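You operate a simulated robot arm through the tools that you are given. There is no shell and no other tool. Be economical: measure what you need, move in short steps, check, and stop when the job is done.

Carry out the task below with a simulated robot arm. There is one attempt and no reset: what you move stays moved.

TASK
Take the orange cap and put it on top of the brown plugs carton.
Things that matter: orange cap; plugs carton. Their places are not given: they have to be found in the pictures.

It is judged by the outcome, as a careful person would: the job done as asked, and still so three seconds after it is handed in. It fails if anything else is knocked over, pushed out of place, dropped, spilled or broken.

THE ROBOT
A 6-joint arm with a two-finger parallel gripper, fixed in place. Base frame: the origin is at the foot of the arm, x ahead of it, y to its left, z up; the work surface is at about z = 0. Lengths are in m, angles in degrees, forces in N, time in s.
With the tool pointing down near the work surface it reaches from about 0.16 to 0.42 m from the base axis. Its first joint turns from -66.0 to 66.0 degrees. Payload 1.57 kg.
Tool frame: the origin (TCP) lies between the finger pads and is the grasp point; the fingertips stand 0.03 m ahead of it; z points along the fingers, y is the line along which they close. The gripper opens to 0.08 m. The fingers are 0.017 m wide and 0.012 m thick; the gripper's body (0.04 by 0.082 m) begins 0.08 m behind the TCP.
Orientation is that of the tool frame in the base frame, as a unit quaternion [x, y, z, w]. With the fingers straight down and closing along the base's y, the tool's x points along the base's -x, its y along +y and its z along -z.

THE INTERFACE
- The arm moves only by the tool arm_command. Its argument "motion" is a list of rows, each a list of 4 numbers: the shift along the tool's x, y, z in units of 200 mm (1.0 is 200 mm), then the turn about the tool's z in units of 120 degrees (1.0 is 120 degrees). In form: [[tx, ty, tz, spin], ...]. A call has 1 to 12 rows; each row is the pose to reach, as a shift and turn from the pose commanded when the call began, along the tool's axes at that moment. "claw" is the finger opening in m, from 0 to 0.08, set as the call begins (left out, the last holds). A call with a number of a shift or a turn outside -1 to 1 is refused whole. A row lasts 0.2 s, in which the tool goes at most 0.05 m and 8.6 degrees; a call with a longer step from one row to the next is refused whole, and so is a gripper value outside its range. A pose out of reach is approached as far as the arm can. The call stops where the force on the tool passes 40 N (or 10 N more than at its start, if that is more) or the arm is blocked; 0.2 s more then pass. The fingers move at their own pace (about 0.153 m/s each) and stop on an object; they squeeze with about 21 N. The grip force told is the motor's: it shows also when the fingers shut on nothing. Time passes only in rows, and 0.2 s behind the last, so rows that repeat a pose let the fingers close. It gives the time, the measured TCP pose, the force on the tool (base axes), the opening and the grip force at its end, in the units of the frame above (readings bear some noise).
- Cameras (640 x 400 px; columns grow to the right, rows downward): "scene" is fixed at [0.0603, -0.3321, 0.433]; the picture's right is [0.75, -0.66, 0.00], its down [-0.32, -0.36, -0.87] and it looks along [0.58, 0.65, -0.49] (base axes); focal length 342 px, centre (320, 200). "wrist" rides on the gripper at [-0.032, 0, -0.078] in the tool frame; the picture's right is [0.00, -1.00, 0.00], its down [0.97, 0.00, -0.24] and it looks along [0.24, 0.00, 0.97] (tool axes); focal length 218 px, centre (320, 200).
- snapshot(camera): a new picture of that camera. No time passes.
- locate(camera, pixels): for up to 12 pixels [column, row] of the newest picture of that camera ("zoom" is the newest enlarged one), the place [x, y, z] in the base frame of the surface seen there, good to about 0.003 m. No time passes.
- enlarge(camera, box): a new picture of the part [left, top, right, bottom] of that camera's present view, enlarged. No time passes.
- close_job(): hands the job in; it is judged then, once.

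Work in short steps. Measure before you move; look again where a grasp or a placing could have gone wrong, and mend it. You have 60 turns and 24 pictures in all, the two below and enlarged ones among them. Open the gripper and draw the arm clear of the work before you hand the job in, unless the task says otherwise; then end with one line.

The tools are called as a command line: name --pt "numbers of a row" for each row, then --argument value for the rest, lists and objects as JSON in quotes. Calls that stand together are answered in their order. arm_command: Moves the arm, as the interface text tells. Its arguments: {"type":"object","properties":{"motion":{"type":"array","items":{"type":"array","items":{"type":"number"}}},"claw":{"type":"number"}},"required":["motion"]} The other tools are called the same way: snapshot (camera) takes a picture; locate (camera, pixels) gives the place of the surface under pixels of a picture; enlarge (camera, box) takes an enlarged picture of a part of a camera's view; close_job () hands the job in.

At the start:

```text
time_s: 0.0
position: [0.3139, -0.0069, 0.1988]
tool_rot: [0.001, 1.0, 0.001, 0.001]
contact_force: [-0.2, 0.5, 0.0]
finger_gap: 0.08
finger_force: 0.0
```

scene: 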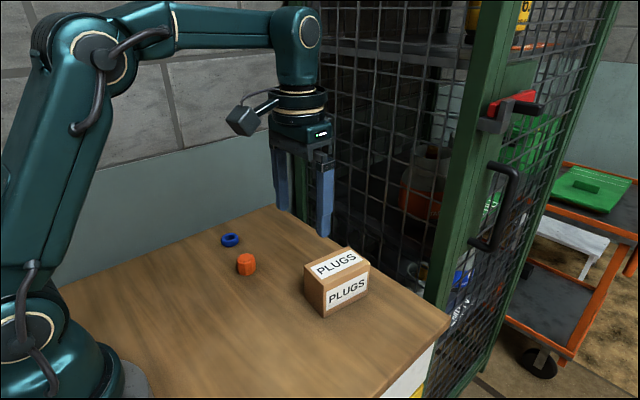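
wrist: 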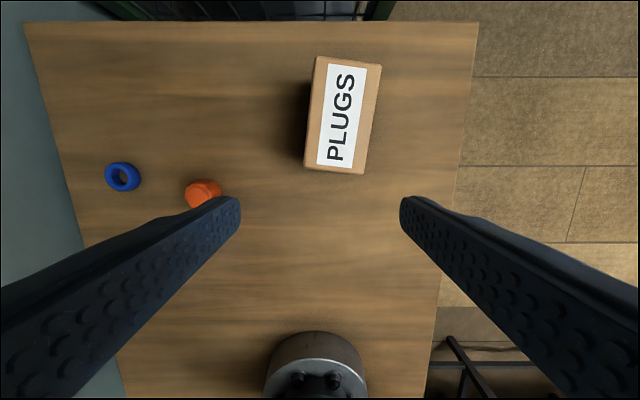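

The orange cap is at about (246,264) in scene and (202,193) in wrist; the carton top is at about (342,115) in wrist. I measure them.

locate --camera "wrist" --pixels '[[202, 187], [195, 195], [210, 187], [203, 205], [322, 62], [376, 70], [362, 168], [310, 162], [342, 115], [122, 177]]'

enlarge --camera "scene" --box '[200, 220, 300, 290]'

enlarge --camera "wrist" --box '[160, 160, 240, 220]'

```text
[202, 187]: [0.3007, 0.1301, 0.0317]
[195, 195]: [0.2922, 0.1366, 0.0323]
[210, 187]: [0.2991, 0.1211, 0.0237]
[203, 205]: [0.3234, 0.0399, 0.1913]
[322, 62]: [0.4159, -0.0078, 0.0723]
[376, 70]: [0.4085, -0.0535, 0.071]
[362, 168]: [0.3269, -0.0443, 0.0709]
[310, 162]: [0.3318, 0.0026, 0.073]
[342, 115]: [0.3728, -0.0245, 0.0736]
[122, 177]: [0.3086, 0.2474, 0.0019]
```

```text
5.71 times, centred on (250, 255) of scene
```

zoom: 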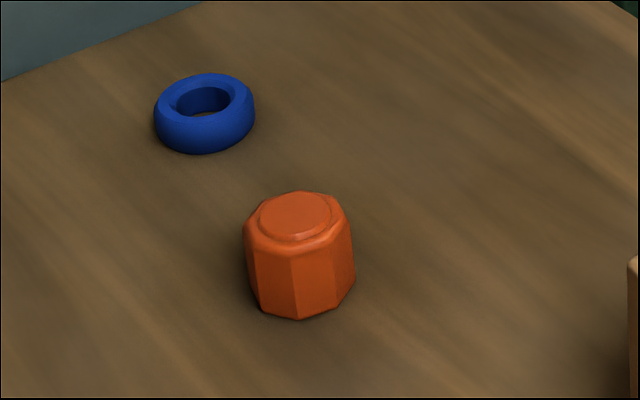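

```text
6.67 times, centred on (200, 190) of wrist
```

zoom: 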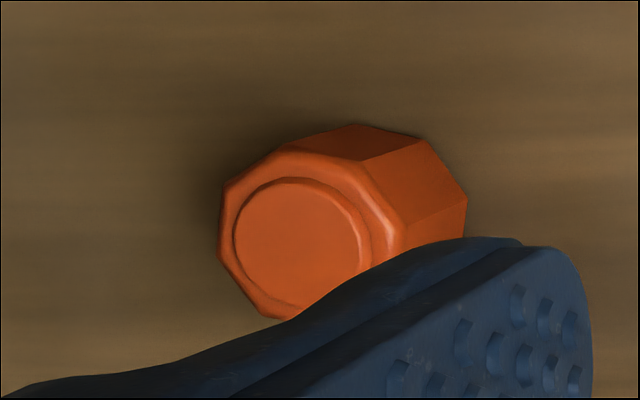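

The cap's top centre is at about (0.292, 0.136), z≈0.032. The carton top is centred at about (0.371, -0.026), z≈0.073. I move above the cap at the present height and come down part way.

arm_command --pt "0.03 0.2 0 0" --pt "0.06 0.4 0 0" --pt "0.09 0.6 0 0" --pt "0.11 0.71 0 0" --pt "0.11 0.71 0.2 0" --pt "0.11 0.71 0.4 0" --pt "0.11 0.71 0.4 0" --claw 0.08

snapshot --camera "wrist"

```text
time_s: 1.6
position: [0.2906, 0.1342, 0.1174]
tool_rot: [0.0, 1.0, 0.0, 0.001]
contact_force: [-0.4, 0.1, 0.9]
finger_gap: 0.0801
finger_force: 0.1
```

```text
19 pictures are left
```

wrist: 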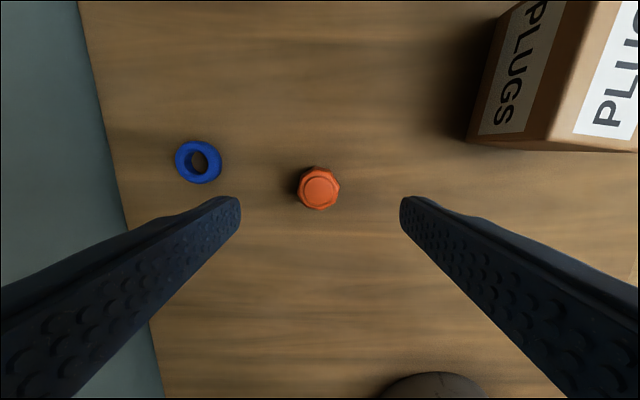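

locate --camera "wrist" --pixels '[[320, 188], [302, 188], [338, 188], [320, 170], [320, 206], [222, 165], [480, 130], [545, 145], [300, 260]]'

enlarge --camera "wrist" --box '[280, 160, 360, 220]'

```text
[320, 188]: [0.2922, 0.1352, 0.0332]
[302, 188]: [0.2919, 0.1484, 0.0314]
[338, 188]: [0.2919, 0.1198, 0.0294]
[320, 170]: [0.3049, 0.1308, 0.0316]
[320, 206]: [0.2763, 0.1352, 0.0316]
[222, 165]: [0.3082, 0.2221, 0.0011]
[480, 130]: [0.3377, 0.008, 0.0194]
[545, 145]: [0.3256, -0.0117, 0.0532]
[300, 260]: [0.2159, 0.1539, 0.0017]
```

```text
6.67 times, centred on (320, 190) of wrist
```

zoom: 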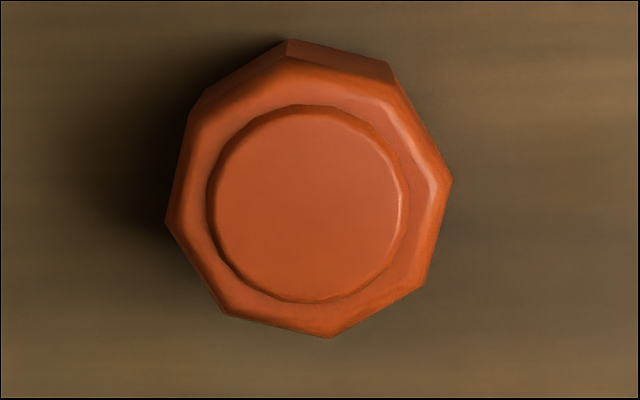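

The cap is centred at (0.2915, 0.135), top at z 0.033, and its flats are turned about 13° in the picture. I turn to match them and go down to TCP z≈0.036.

arm_command --pt "0 0.004 0.05 0.054" --pt "-0.003 0.004 0.15 0.108" --pt "-0.003 0.004 0.25 0.108" --pt "-0.003 0.004 0.34 0.108" --pt "-0.003 0.004 0.41 0.108" --pt "-0.003 0.004 0.41 0.108"

snapshot --camera "wrist"

```text
time_s: 3.0
position: [0.2937, 0.1353, 0.037]
tool_rot: [0.112, 0.994, 0.0, 0.0]
contact_force: [0.3, 0.1, 0.6]
finger_gap: 0.0797
finger_force: 0.1
```

```text
17 pictures are left
```

wrist: 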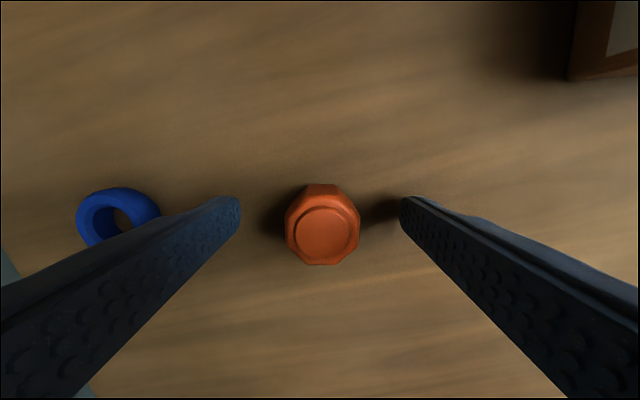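

The flats are now square to the fingers and the ring is clear. I close.

arm_command --pt "0 0 0 0" --pt "0 0 0 0" --pt "0 0 0 0" --claw 0.0

```text
time_s: 3.8
position: [0.2936, 0.135, 0.0362]
tool_rot: [0.113, 0.994, -0.001, 0.001]
contact_force: [-0.6, 0.6, 0.3]
finger_gap: 0.031
finger_force: 20.4
```

Gripped with a gap of 0.031. I lift 0.12 m and turn back the 13°.

arm_command --pt "0 0 -0.1 0" --pt "0 0 -0.25 0" --pt "0 0 -0.4 0" --pt "0 0 -0.55 -0.054" --pt "0 0 -0.6 -0.108" --pt "0 0 -0.6 -0.108"

snapshot --camera "wrist"

```text
time_s: 5.2
position: [0.2928, 0.1345, 0.1568]
tool_rot: [-0.001, 1.0, 0.0, 0.002]
contact_force: [-0.3, -0.7, 0.0]
finger_gap: 0.0
finger_force: 21.0
```

```text
16 pictures are left
```

wrist: 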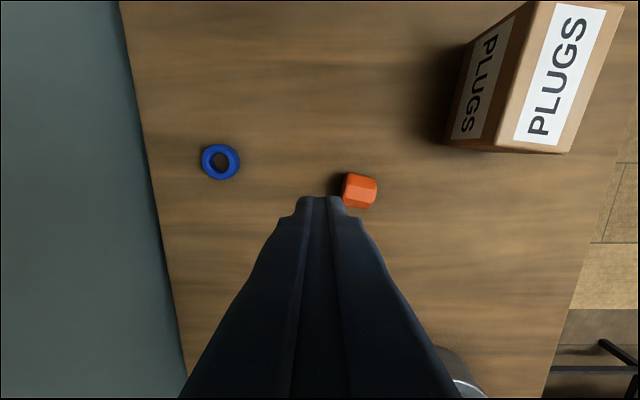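

The cap slipped out (gap 0) and now seems to lie on its side near (360,190). I look closer from both cameras.

enlarge --camera "wrist" --box '[300, 150, 400, 220]'

enlarge --camera "scene" --box '[200, 220, 300, 290]'

locate --camera "wrist" --pixels '[[360, 190], [347, 182], [375, 185], [355, 176], [365, 203], [360, 180], [360, 200]]'

```text
5.71 times, centred on (350, 185) of wrist
```

zoom: 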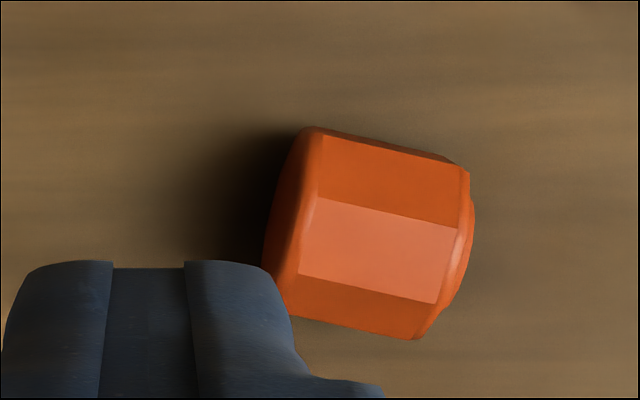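

```text
5.71 times, centred on (250, 255) of scene
```

zoom: 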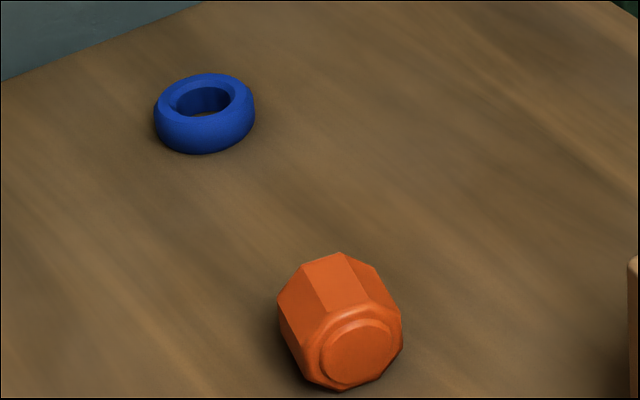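

```text
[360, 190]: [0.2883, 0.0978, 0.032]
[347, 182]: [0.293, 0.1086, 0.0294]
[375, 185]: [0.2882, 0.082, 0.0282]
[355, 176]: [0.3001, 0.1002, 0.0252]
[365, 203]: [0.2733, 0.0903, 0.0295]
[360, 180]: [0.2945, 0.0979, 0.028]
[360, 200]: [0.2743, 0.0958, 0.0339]
```

The cap lies on its side on a flat, still. Its sides taper towards the top, which explains the slip when gripped upright. The end faces are parallel, so I'll grip along its axis, at the same ~13° turn. I open and go above (0.285, 0.097).

arm_command --pt "0.02 -0.1 0 0.055" --pt "0.04 -0.187 0 0.11" --pt "0.04 -0.187 0.15 0.11" --pt "0.04 -0.187 0.25 0.11" --pt "0.04 -0.187 0.25 0.11" --claw 0.08

enlarge --camera "wrist" --box '[220, 120, 420, 260]'

```text
time_s: 6.4
position: [0.2863, 0.0985, 0.1056]
tool_rot: [0.115, 0.993, 0.0, 0.001]
contact_force: [0.6, -0.2, 0.5]
finger_gap: 0.0801
finger_force: 0.1
```

```text
2.86 times, centred on (320, 190) of wrist
```

zoom: 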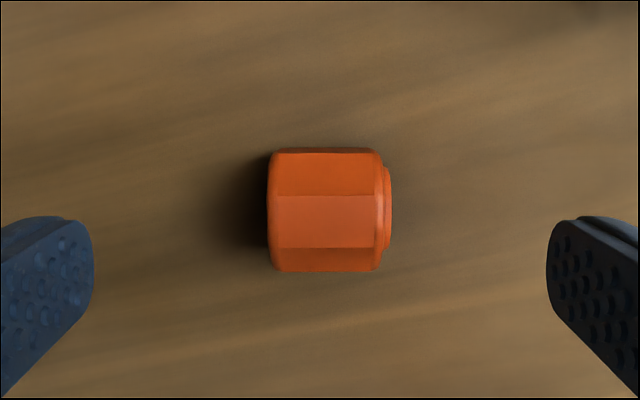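

The cap is square to the fingers, about 3.5 mm off along tool x and 2.5 mm along -y. I correct this and go down lower than before (tips ~2.5 mm over the table), then close.

arm_command --pt "0.0175 -0.0125 0.1 0" --pt "0.0175 -0.0125 0.2 0" --pt "0.0175 -0.0125 0.3 0" --pt "0.0175 -0.0125 0.35 0" --pt "0.0175 -0.0125 0.365 0" --pt "0.0175 -0.0125 0.365 0"

arm_command --pt "0 0 0 0" --pt "0 0 0 0" --pt "0 0 0 0" --pt "0 0 0 0" --claw 0.0

snapshot --camera "wrist"

```text
time_s: 7.8
position: [0.2808, 0.0965, 0.0331]
tool_rot: [0.115, 0.993, -0.001, 0.001]
contact_force: [-0.2, -0.1, -0.2]
finger_gap: 0.0796
finger_force: 0.0
```

```text
time_s: 8.8
position: [0.2814, 0.0962, 0.0332]
tool_rot: [0.115, 0.993, 0.0, 0.001]
contact_force: [0.5, -0.1, 0.0]
finger_gap: 0.0285
finger_force: 20.8
```

```text
12 pictures are left
```

wrist: 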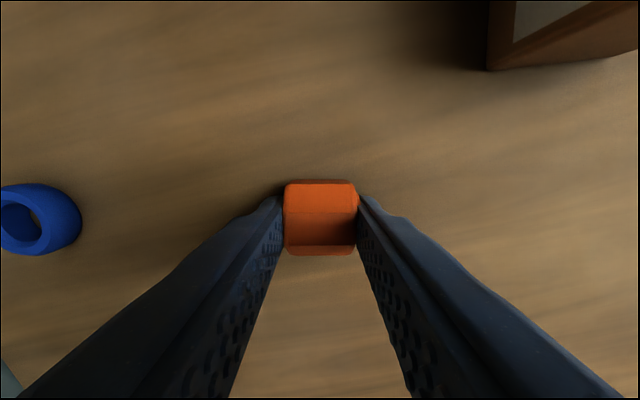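

Gripped at 0.0285, centred. I lift slowly by 16 mm and check.

arm_command --pt "0 0 -0.005 0" --pt "0 0 -0.01 0" --pt "0 0 -0.015 0" --pt "0 0 -0.02 0" --pt "0 0 -0.03 0" --pt "0 0 -0.04 0" --pt "0 0 -0.05 0" --pt "0 0 -0.06 0" --pt "0 0 -0.07 0" --pt "0 0 -0.08 0" --pt "0 0 -0.08 0"

snapshot --camera "wrist"

```text
time_s: 11.2
position: [0.2825, 0.0969, 0.05]
tool_rot: [0.115, 0.993, 0.0, 0.001]
contact_force: [-0.1, -0.8, -0.2]
finger_gap: 0.0285
finger_force: 21.2
```

```text
11 pictures are left
```

wrist: 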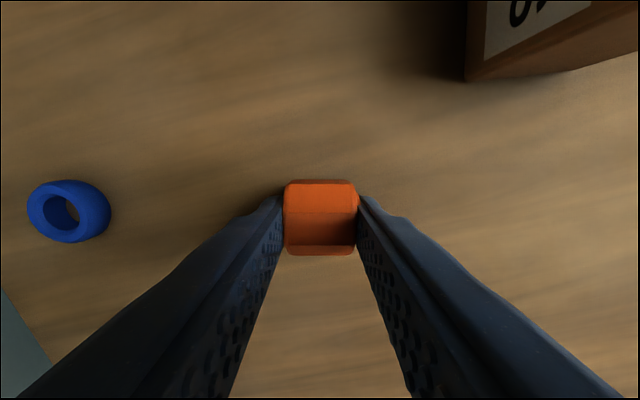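

The cap moves with the gripper, no slip. I go on lifting gently to z≈0.135.

arm_command --pt "0 0 -0.015 0" --pt "0 0 -0.045 0" --pt "0 0 -0.085 0" --pt "0 0 -0.13 0" --pt "0 0 -0.18 0" --pt "0 0 -0.23 0" --pt "0 0 -0.28 0" --pt "0 0 -0.33 0" --pt "0 0 -0.375 0" --pt "0 0 -0.405 0" --pt "0 0 -0.42 0" --pt "0 0 -0.425 0"

snapshot --camera "wrist"

```text
time_s: 13.8
position: [0.2818, 0.0964, 0.1338]
tool_rot: [0.115, 0.993, 0.0, 0.0]
contact_force: [-0.7, -0.2, -0.3]
finger_gap: 0.0285
finger_force: 21.3
```

```text
10 pictures are left
```

wrist: 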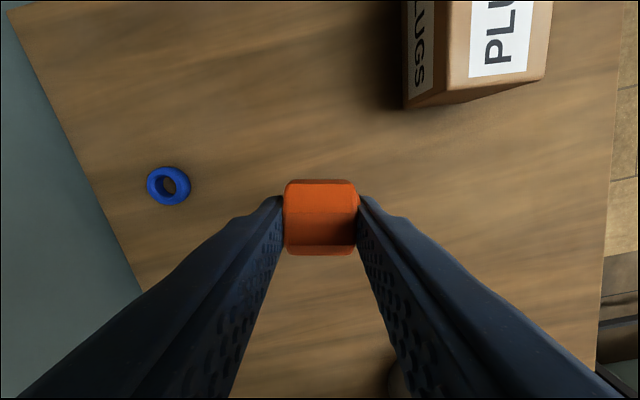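

Still firm. The carton top's centre is (0.371, -0.026). I move there smoothly: tool shift (-0.115, -0.099) m.

arm_command --pt "-0.017 -0.015 0 0" --pt "-0.057 -0.049 0 0" --pt "-0.115 -0.099 0 0" --pt "-0.172 -0.148 0 0" --pt "-0.23 -0.198 0 0" --pt "-0.287 -0.247 0 0" --pt "-0.344 -0.297 0 0" --pt "-0.402 -0.346 0 0" --pt "-0.459 -0.396 0 0" --pt "-0.517 -0.445 0 0" --pt "-0.557 -0.48 0 0" --pt "-0.574 -0.4945 0 0"

snapshot --camera "wrist"

snapshot --camera "scene"

```text
time_s: 16.4
position: [0.3706, -0.0266, 0.1348]
tool_rot: [0.114, 0.993, 0.0, 0.0]
contact_force: [0.2, -0.2, -0.7]
finger_gap: 0.0287
finger_force: 20.4
```

```text
9 pictures are left
```

wrist: 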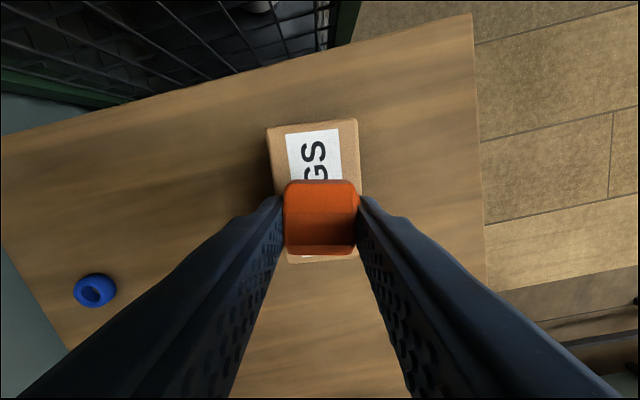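

```text
8 pictures are left
```

scene: 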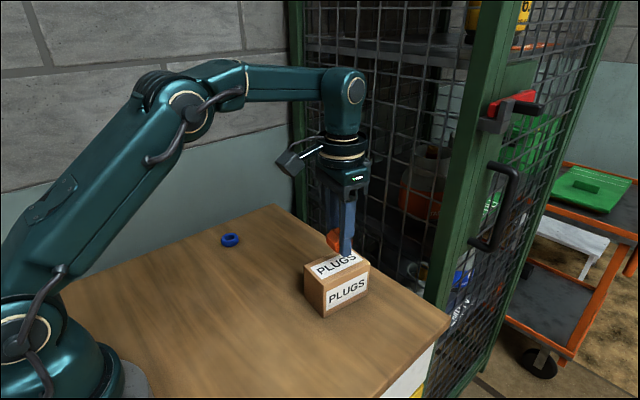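

Centred over the carton. I expect contact at TCP z≈0.105, so I go down to about 0.108 and then in 1 mm steps.

arm_command --pt "0 0 0.01 0" --pt "0 0 0.03 0" --pt "0 0 0.06 0" --pt "0 0 0.09 0" --pt "0 0 0.115 0" --pt "0 0 0.13 0" --pt "0 0 0.135 0" --pt "0 0 0.135 0"

enlarge --camera "scene" --box '[290, 220, 390, 290]'

```text
time_s: 18.2
position: [0.3706, -0.0248, 0.1089]
tool_rot: [0.115, 0.993, 0.0, 0.001]
contact_force: [-0.5, 0.1, 0.3]
finger_gap: 0.0286
finger_force: 20.7
```

```text
5.71 times, centred on (340, 255) of scene
```

zoom: 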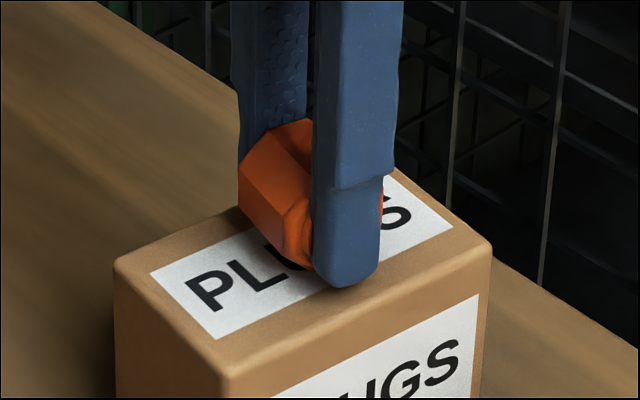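

A few mm above the top. I lower in 1 mm steps, watching the force.

arm_command --pt "0 0 0.005 0" --pt "0 0 0.01 0" --pt "0 0 0.015 0" --pt "0 0 0.015 0"

```text
time_s: 19.2
position: [0.3708, -0.0244, 0.104]
tool_rot: [0.115, 0.993, 0.001, 0.001]
contact_force: [0.0, 0.6, 2.7]
finger_gap: 0.0287
finger_force: 20.6
```

Force is 2.7 N upward: touching. I open a little and look.

arm_command --pt "0 0 0 0" --pt "0 0 0 0" --pt "0 0 0 0" --claw 0.045

enlarge --camera "scene" --box '[290, 220, 390, 290]'

```text
time_s: 20.0
position: [0.3699, -0.0249, 0.105]
tool_rot: [0.114, 0.993, 0.0, 0.001]
contact_force: [-0.5, 0.4, 0.7]
finger_gap: 0.0454
finger_force: 0.1
```

```text
5.71 times, centred on (340, 255) of scene
```

zoom: 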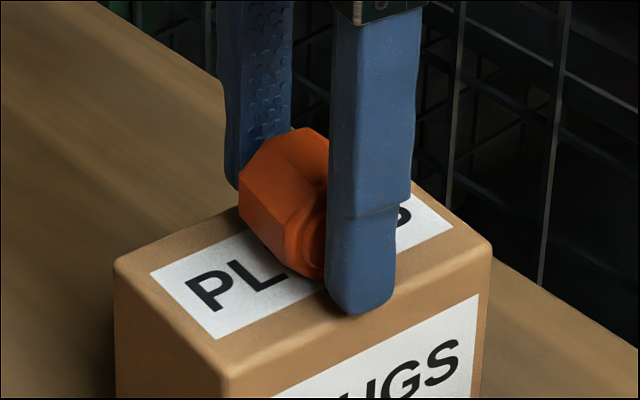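

The cap rests free on the carton. I open wider and rise straight up.

arm_command --pt "0 0 0 0" --pt "0 0 -0.02 0" --pt "0 0 -0.07 0" --pt "0 0 -0.15 0" --pt "0 0 -0.25 0" --pt "0 0 -0.35 0" --pt "0 0 -0.45 0" --pt "0 0 -0.45 0" --claw 0.07

snapshot --camera "wrist"

enlarge --camera "scene" --box '[200, 200, 400, 340]'

```text
time_s: 21.8
position: [0.3696, -0.0247, 0.1926]
tool_rot: [0.115, 0.993, 0.001, 0.001]
contact_force: [0.1, -0.7, 0.0]
finger_gap: 0.07
finger_force: 0.1
```

```text
5 pictures are left
```

wrist: 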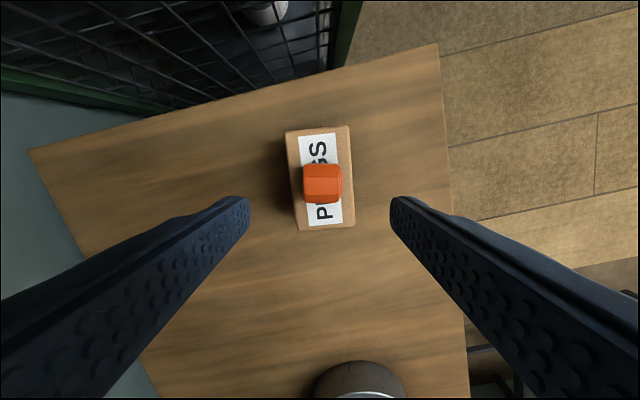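

```text
2.86 times, centred on (300, 270) of scene
```

zoom: 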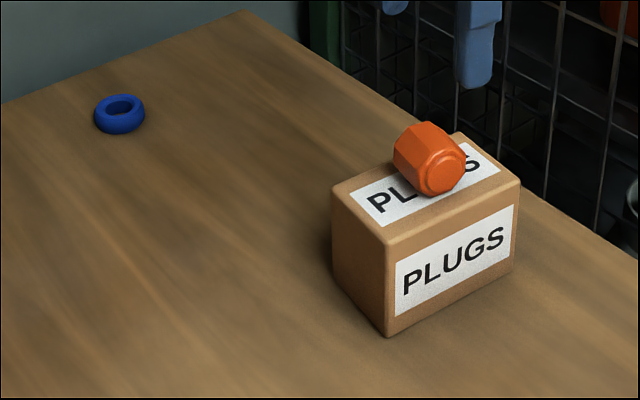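

The cap lies on a flat in the middle of the carton, which has not moved. I draw the arm aside, which also passes time, and check that the cap stays.

arm_command --pt "0.1 0.05 0 0" --pt "0.2 0.1 0 0" --pt "0.3 0.15 0 0" --pt "0.4 0.2 0 0" --pt "0.4 0.2 0 0" --pt "0.4 0.2 0 0" --pt "0.4 0.2 0 0"

enlarge --camera "scene" --box '[200, 200, 400, 340]'

```text
time_s: 23.4
position: [0.3022, 0.0323, 0.1931]
tool_rot: [0.115, 0.993, -0.001, 0.001]
contact_force: [-0.2, -0.2, 0.3]
finger_gap: 0.0699
finger_force: 0.0
```

```text
2.86 times, centred on (300, 270) of scene
```

zoom: 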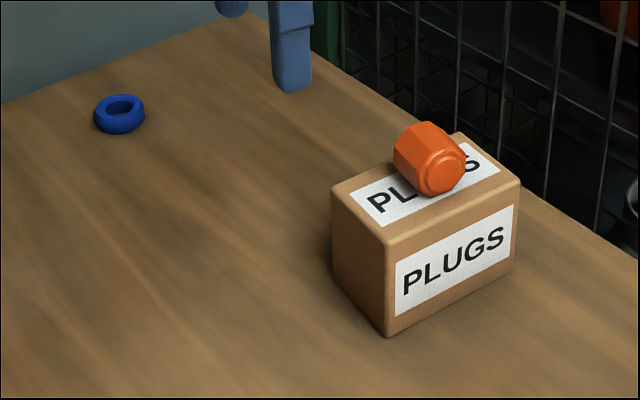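

The cap has not moved and the arm is clear, so I hand in.

close_job

```text
The job is handed in.
```

The orange cap is on top of the plugs carton, lying stably on its side, because it slipped from my first grip and tipped over on the table; the carton and the blue ring look unmoved in the last picture.
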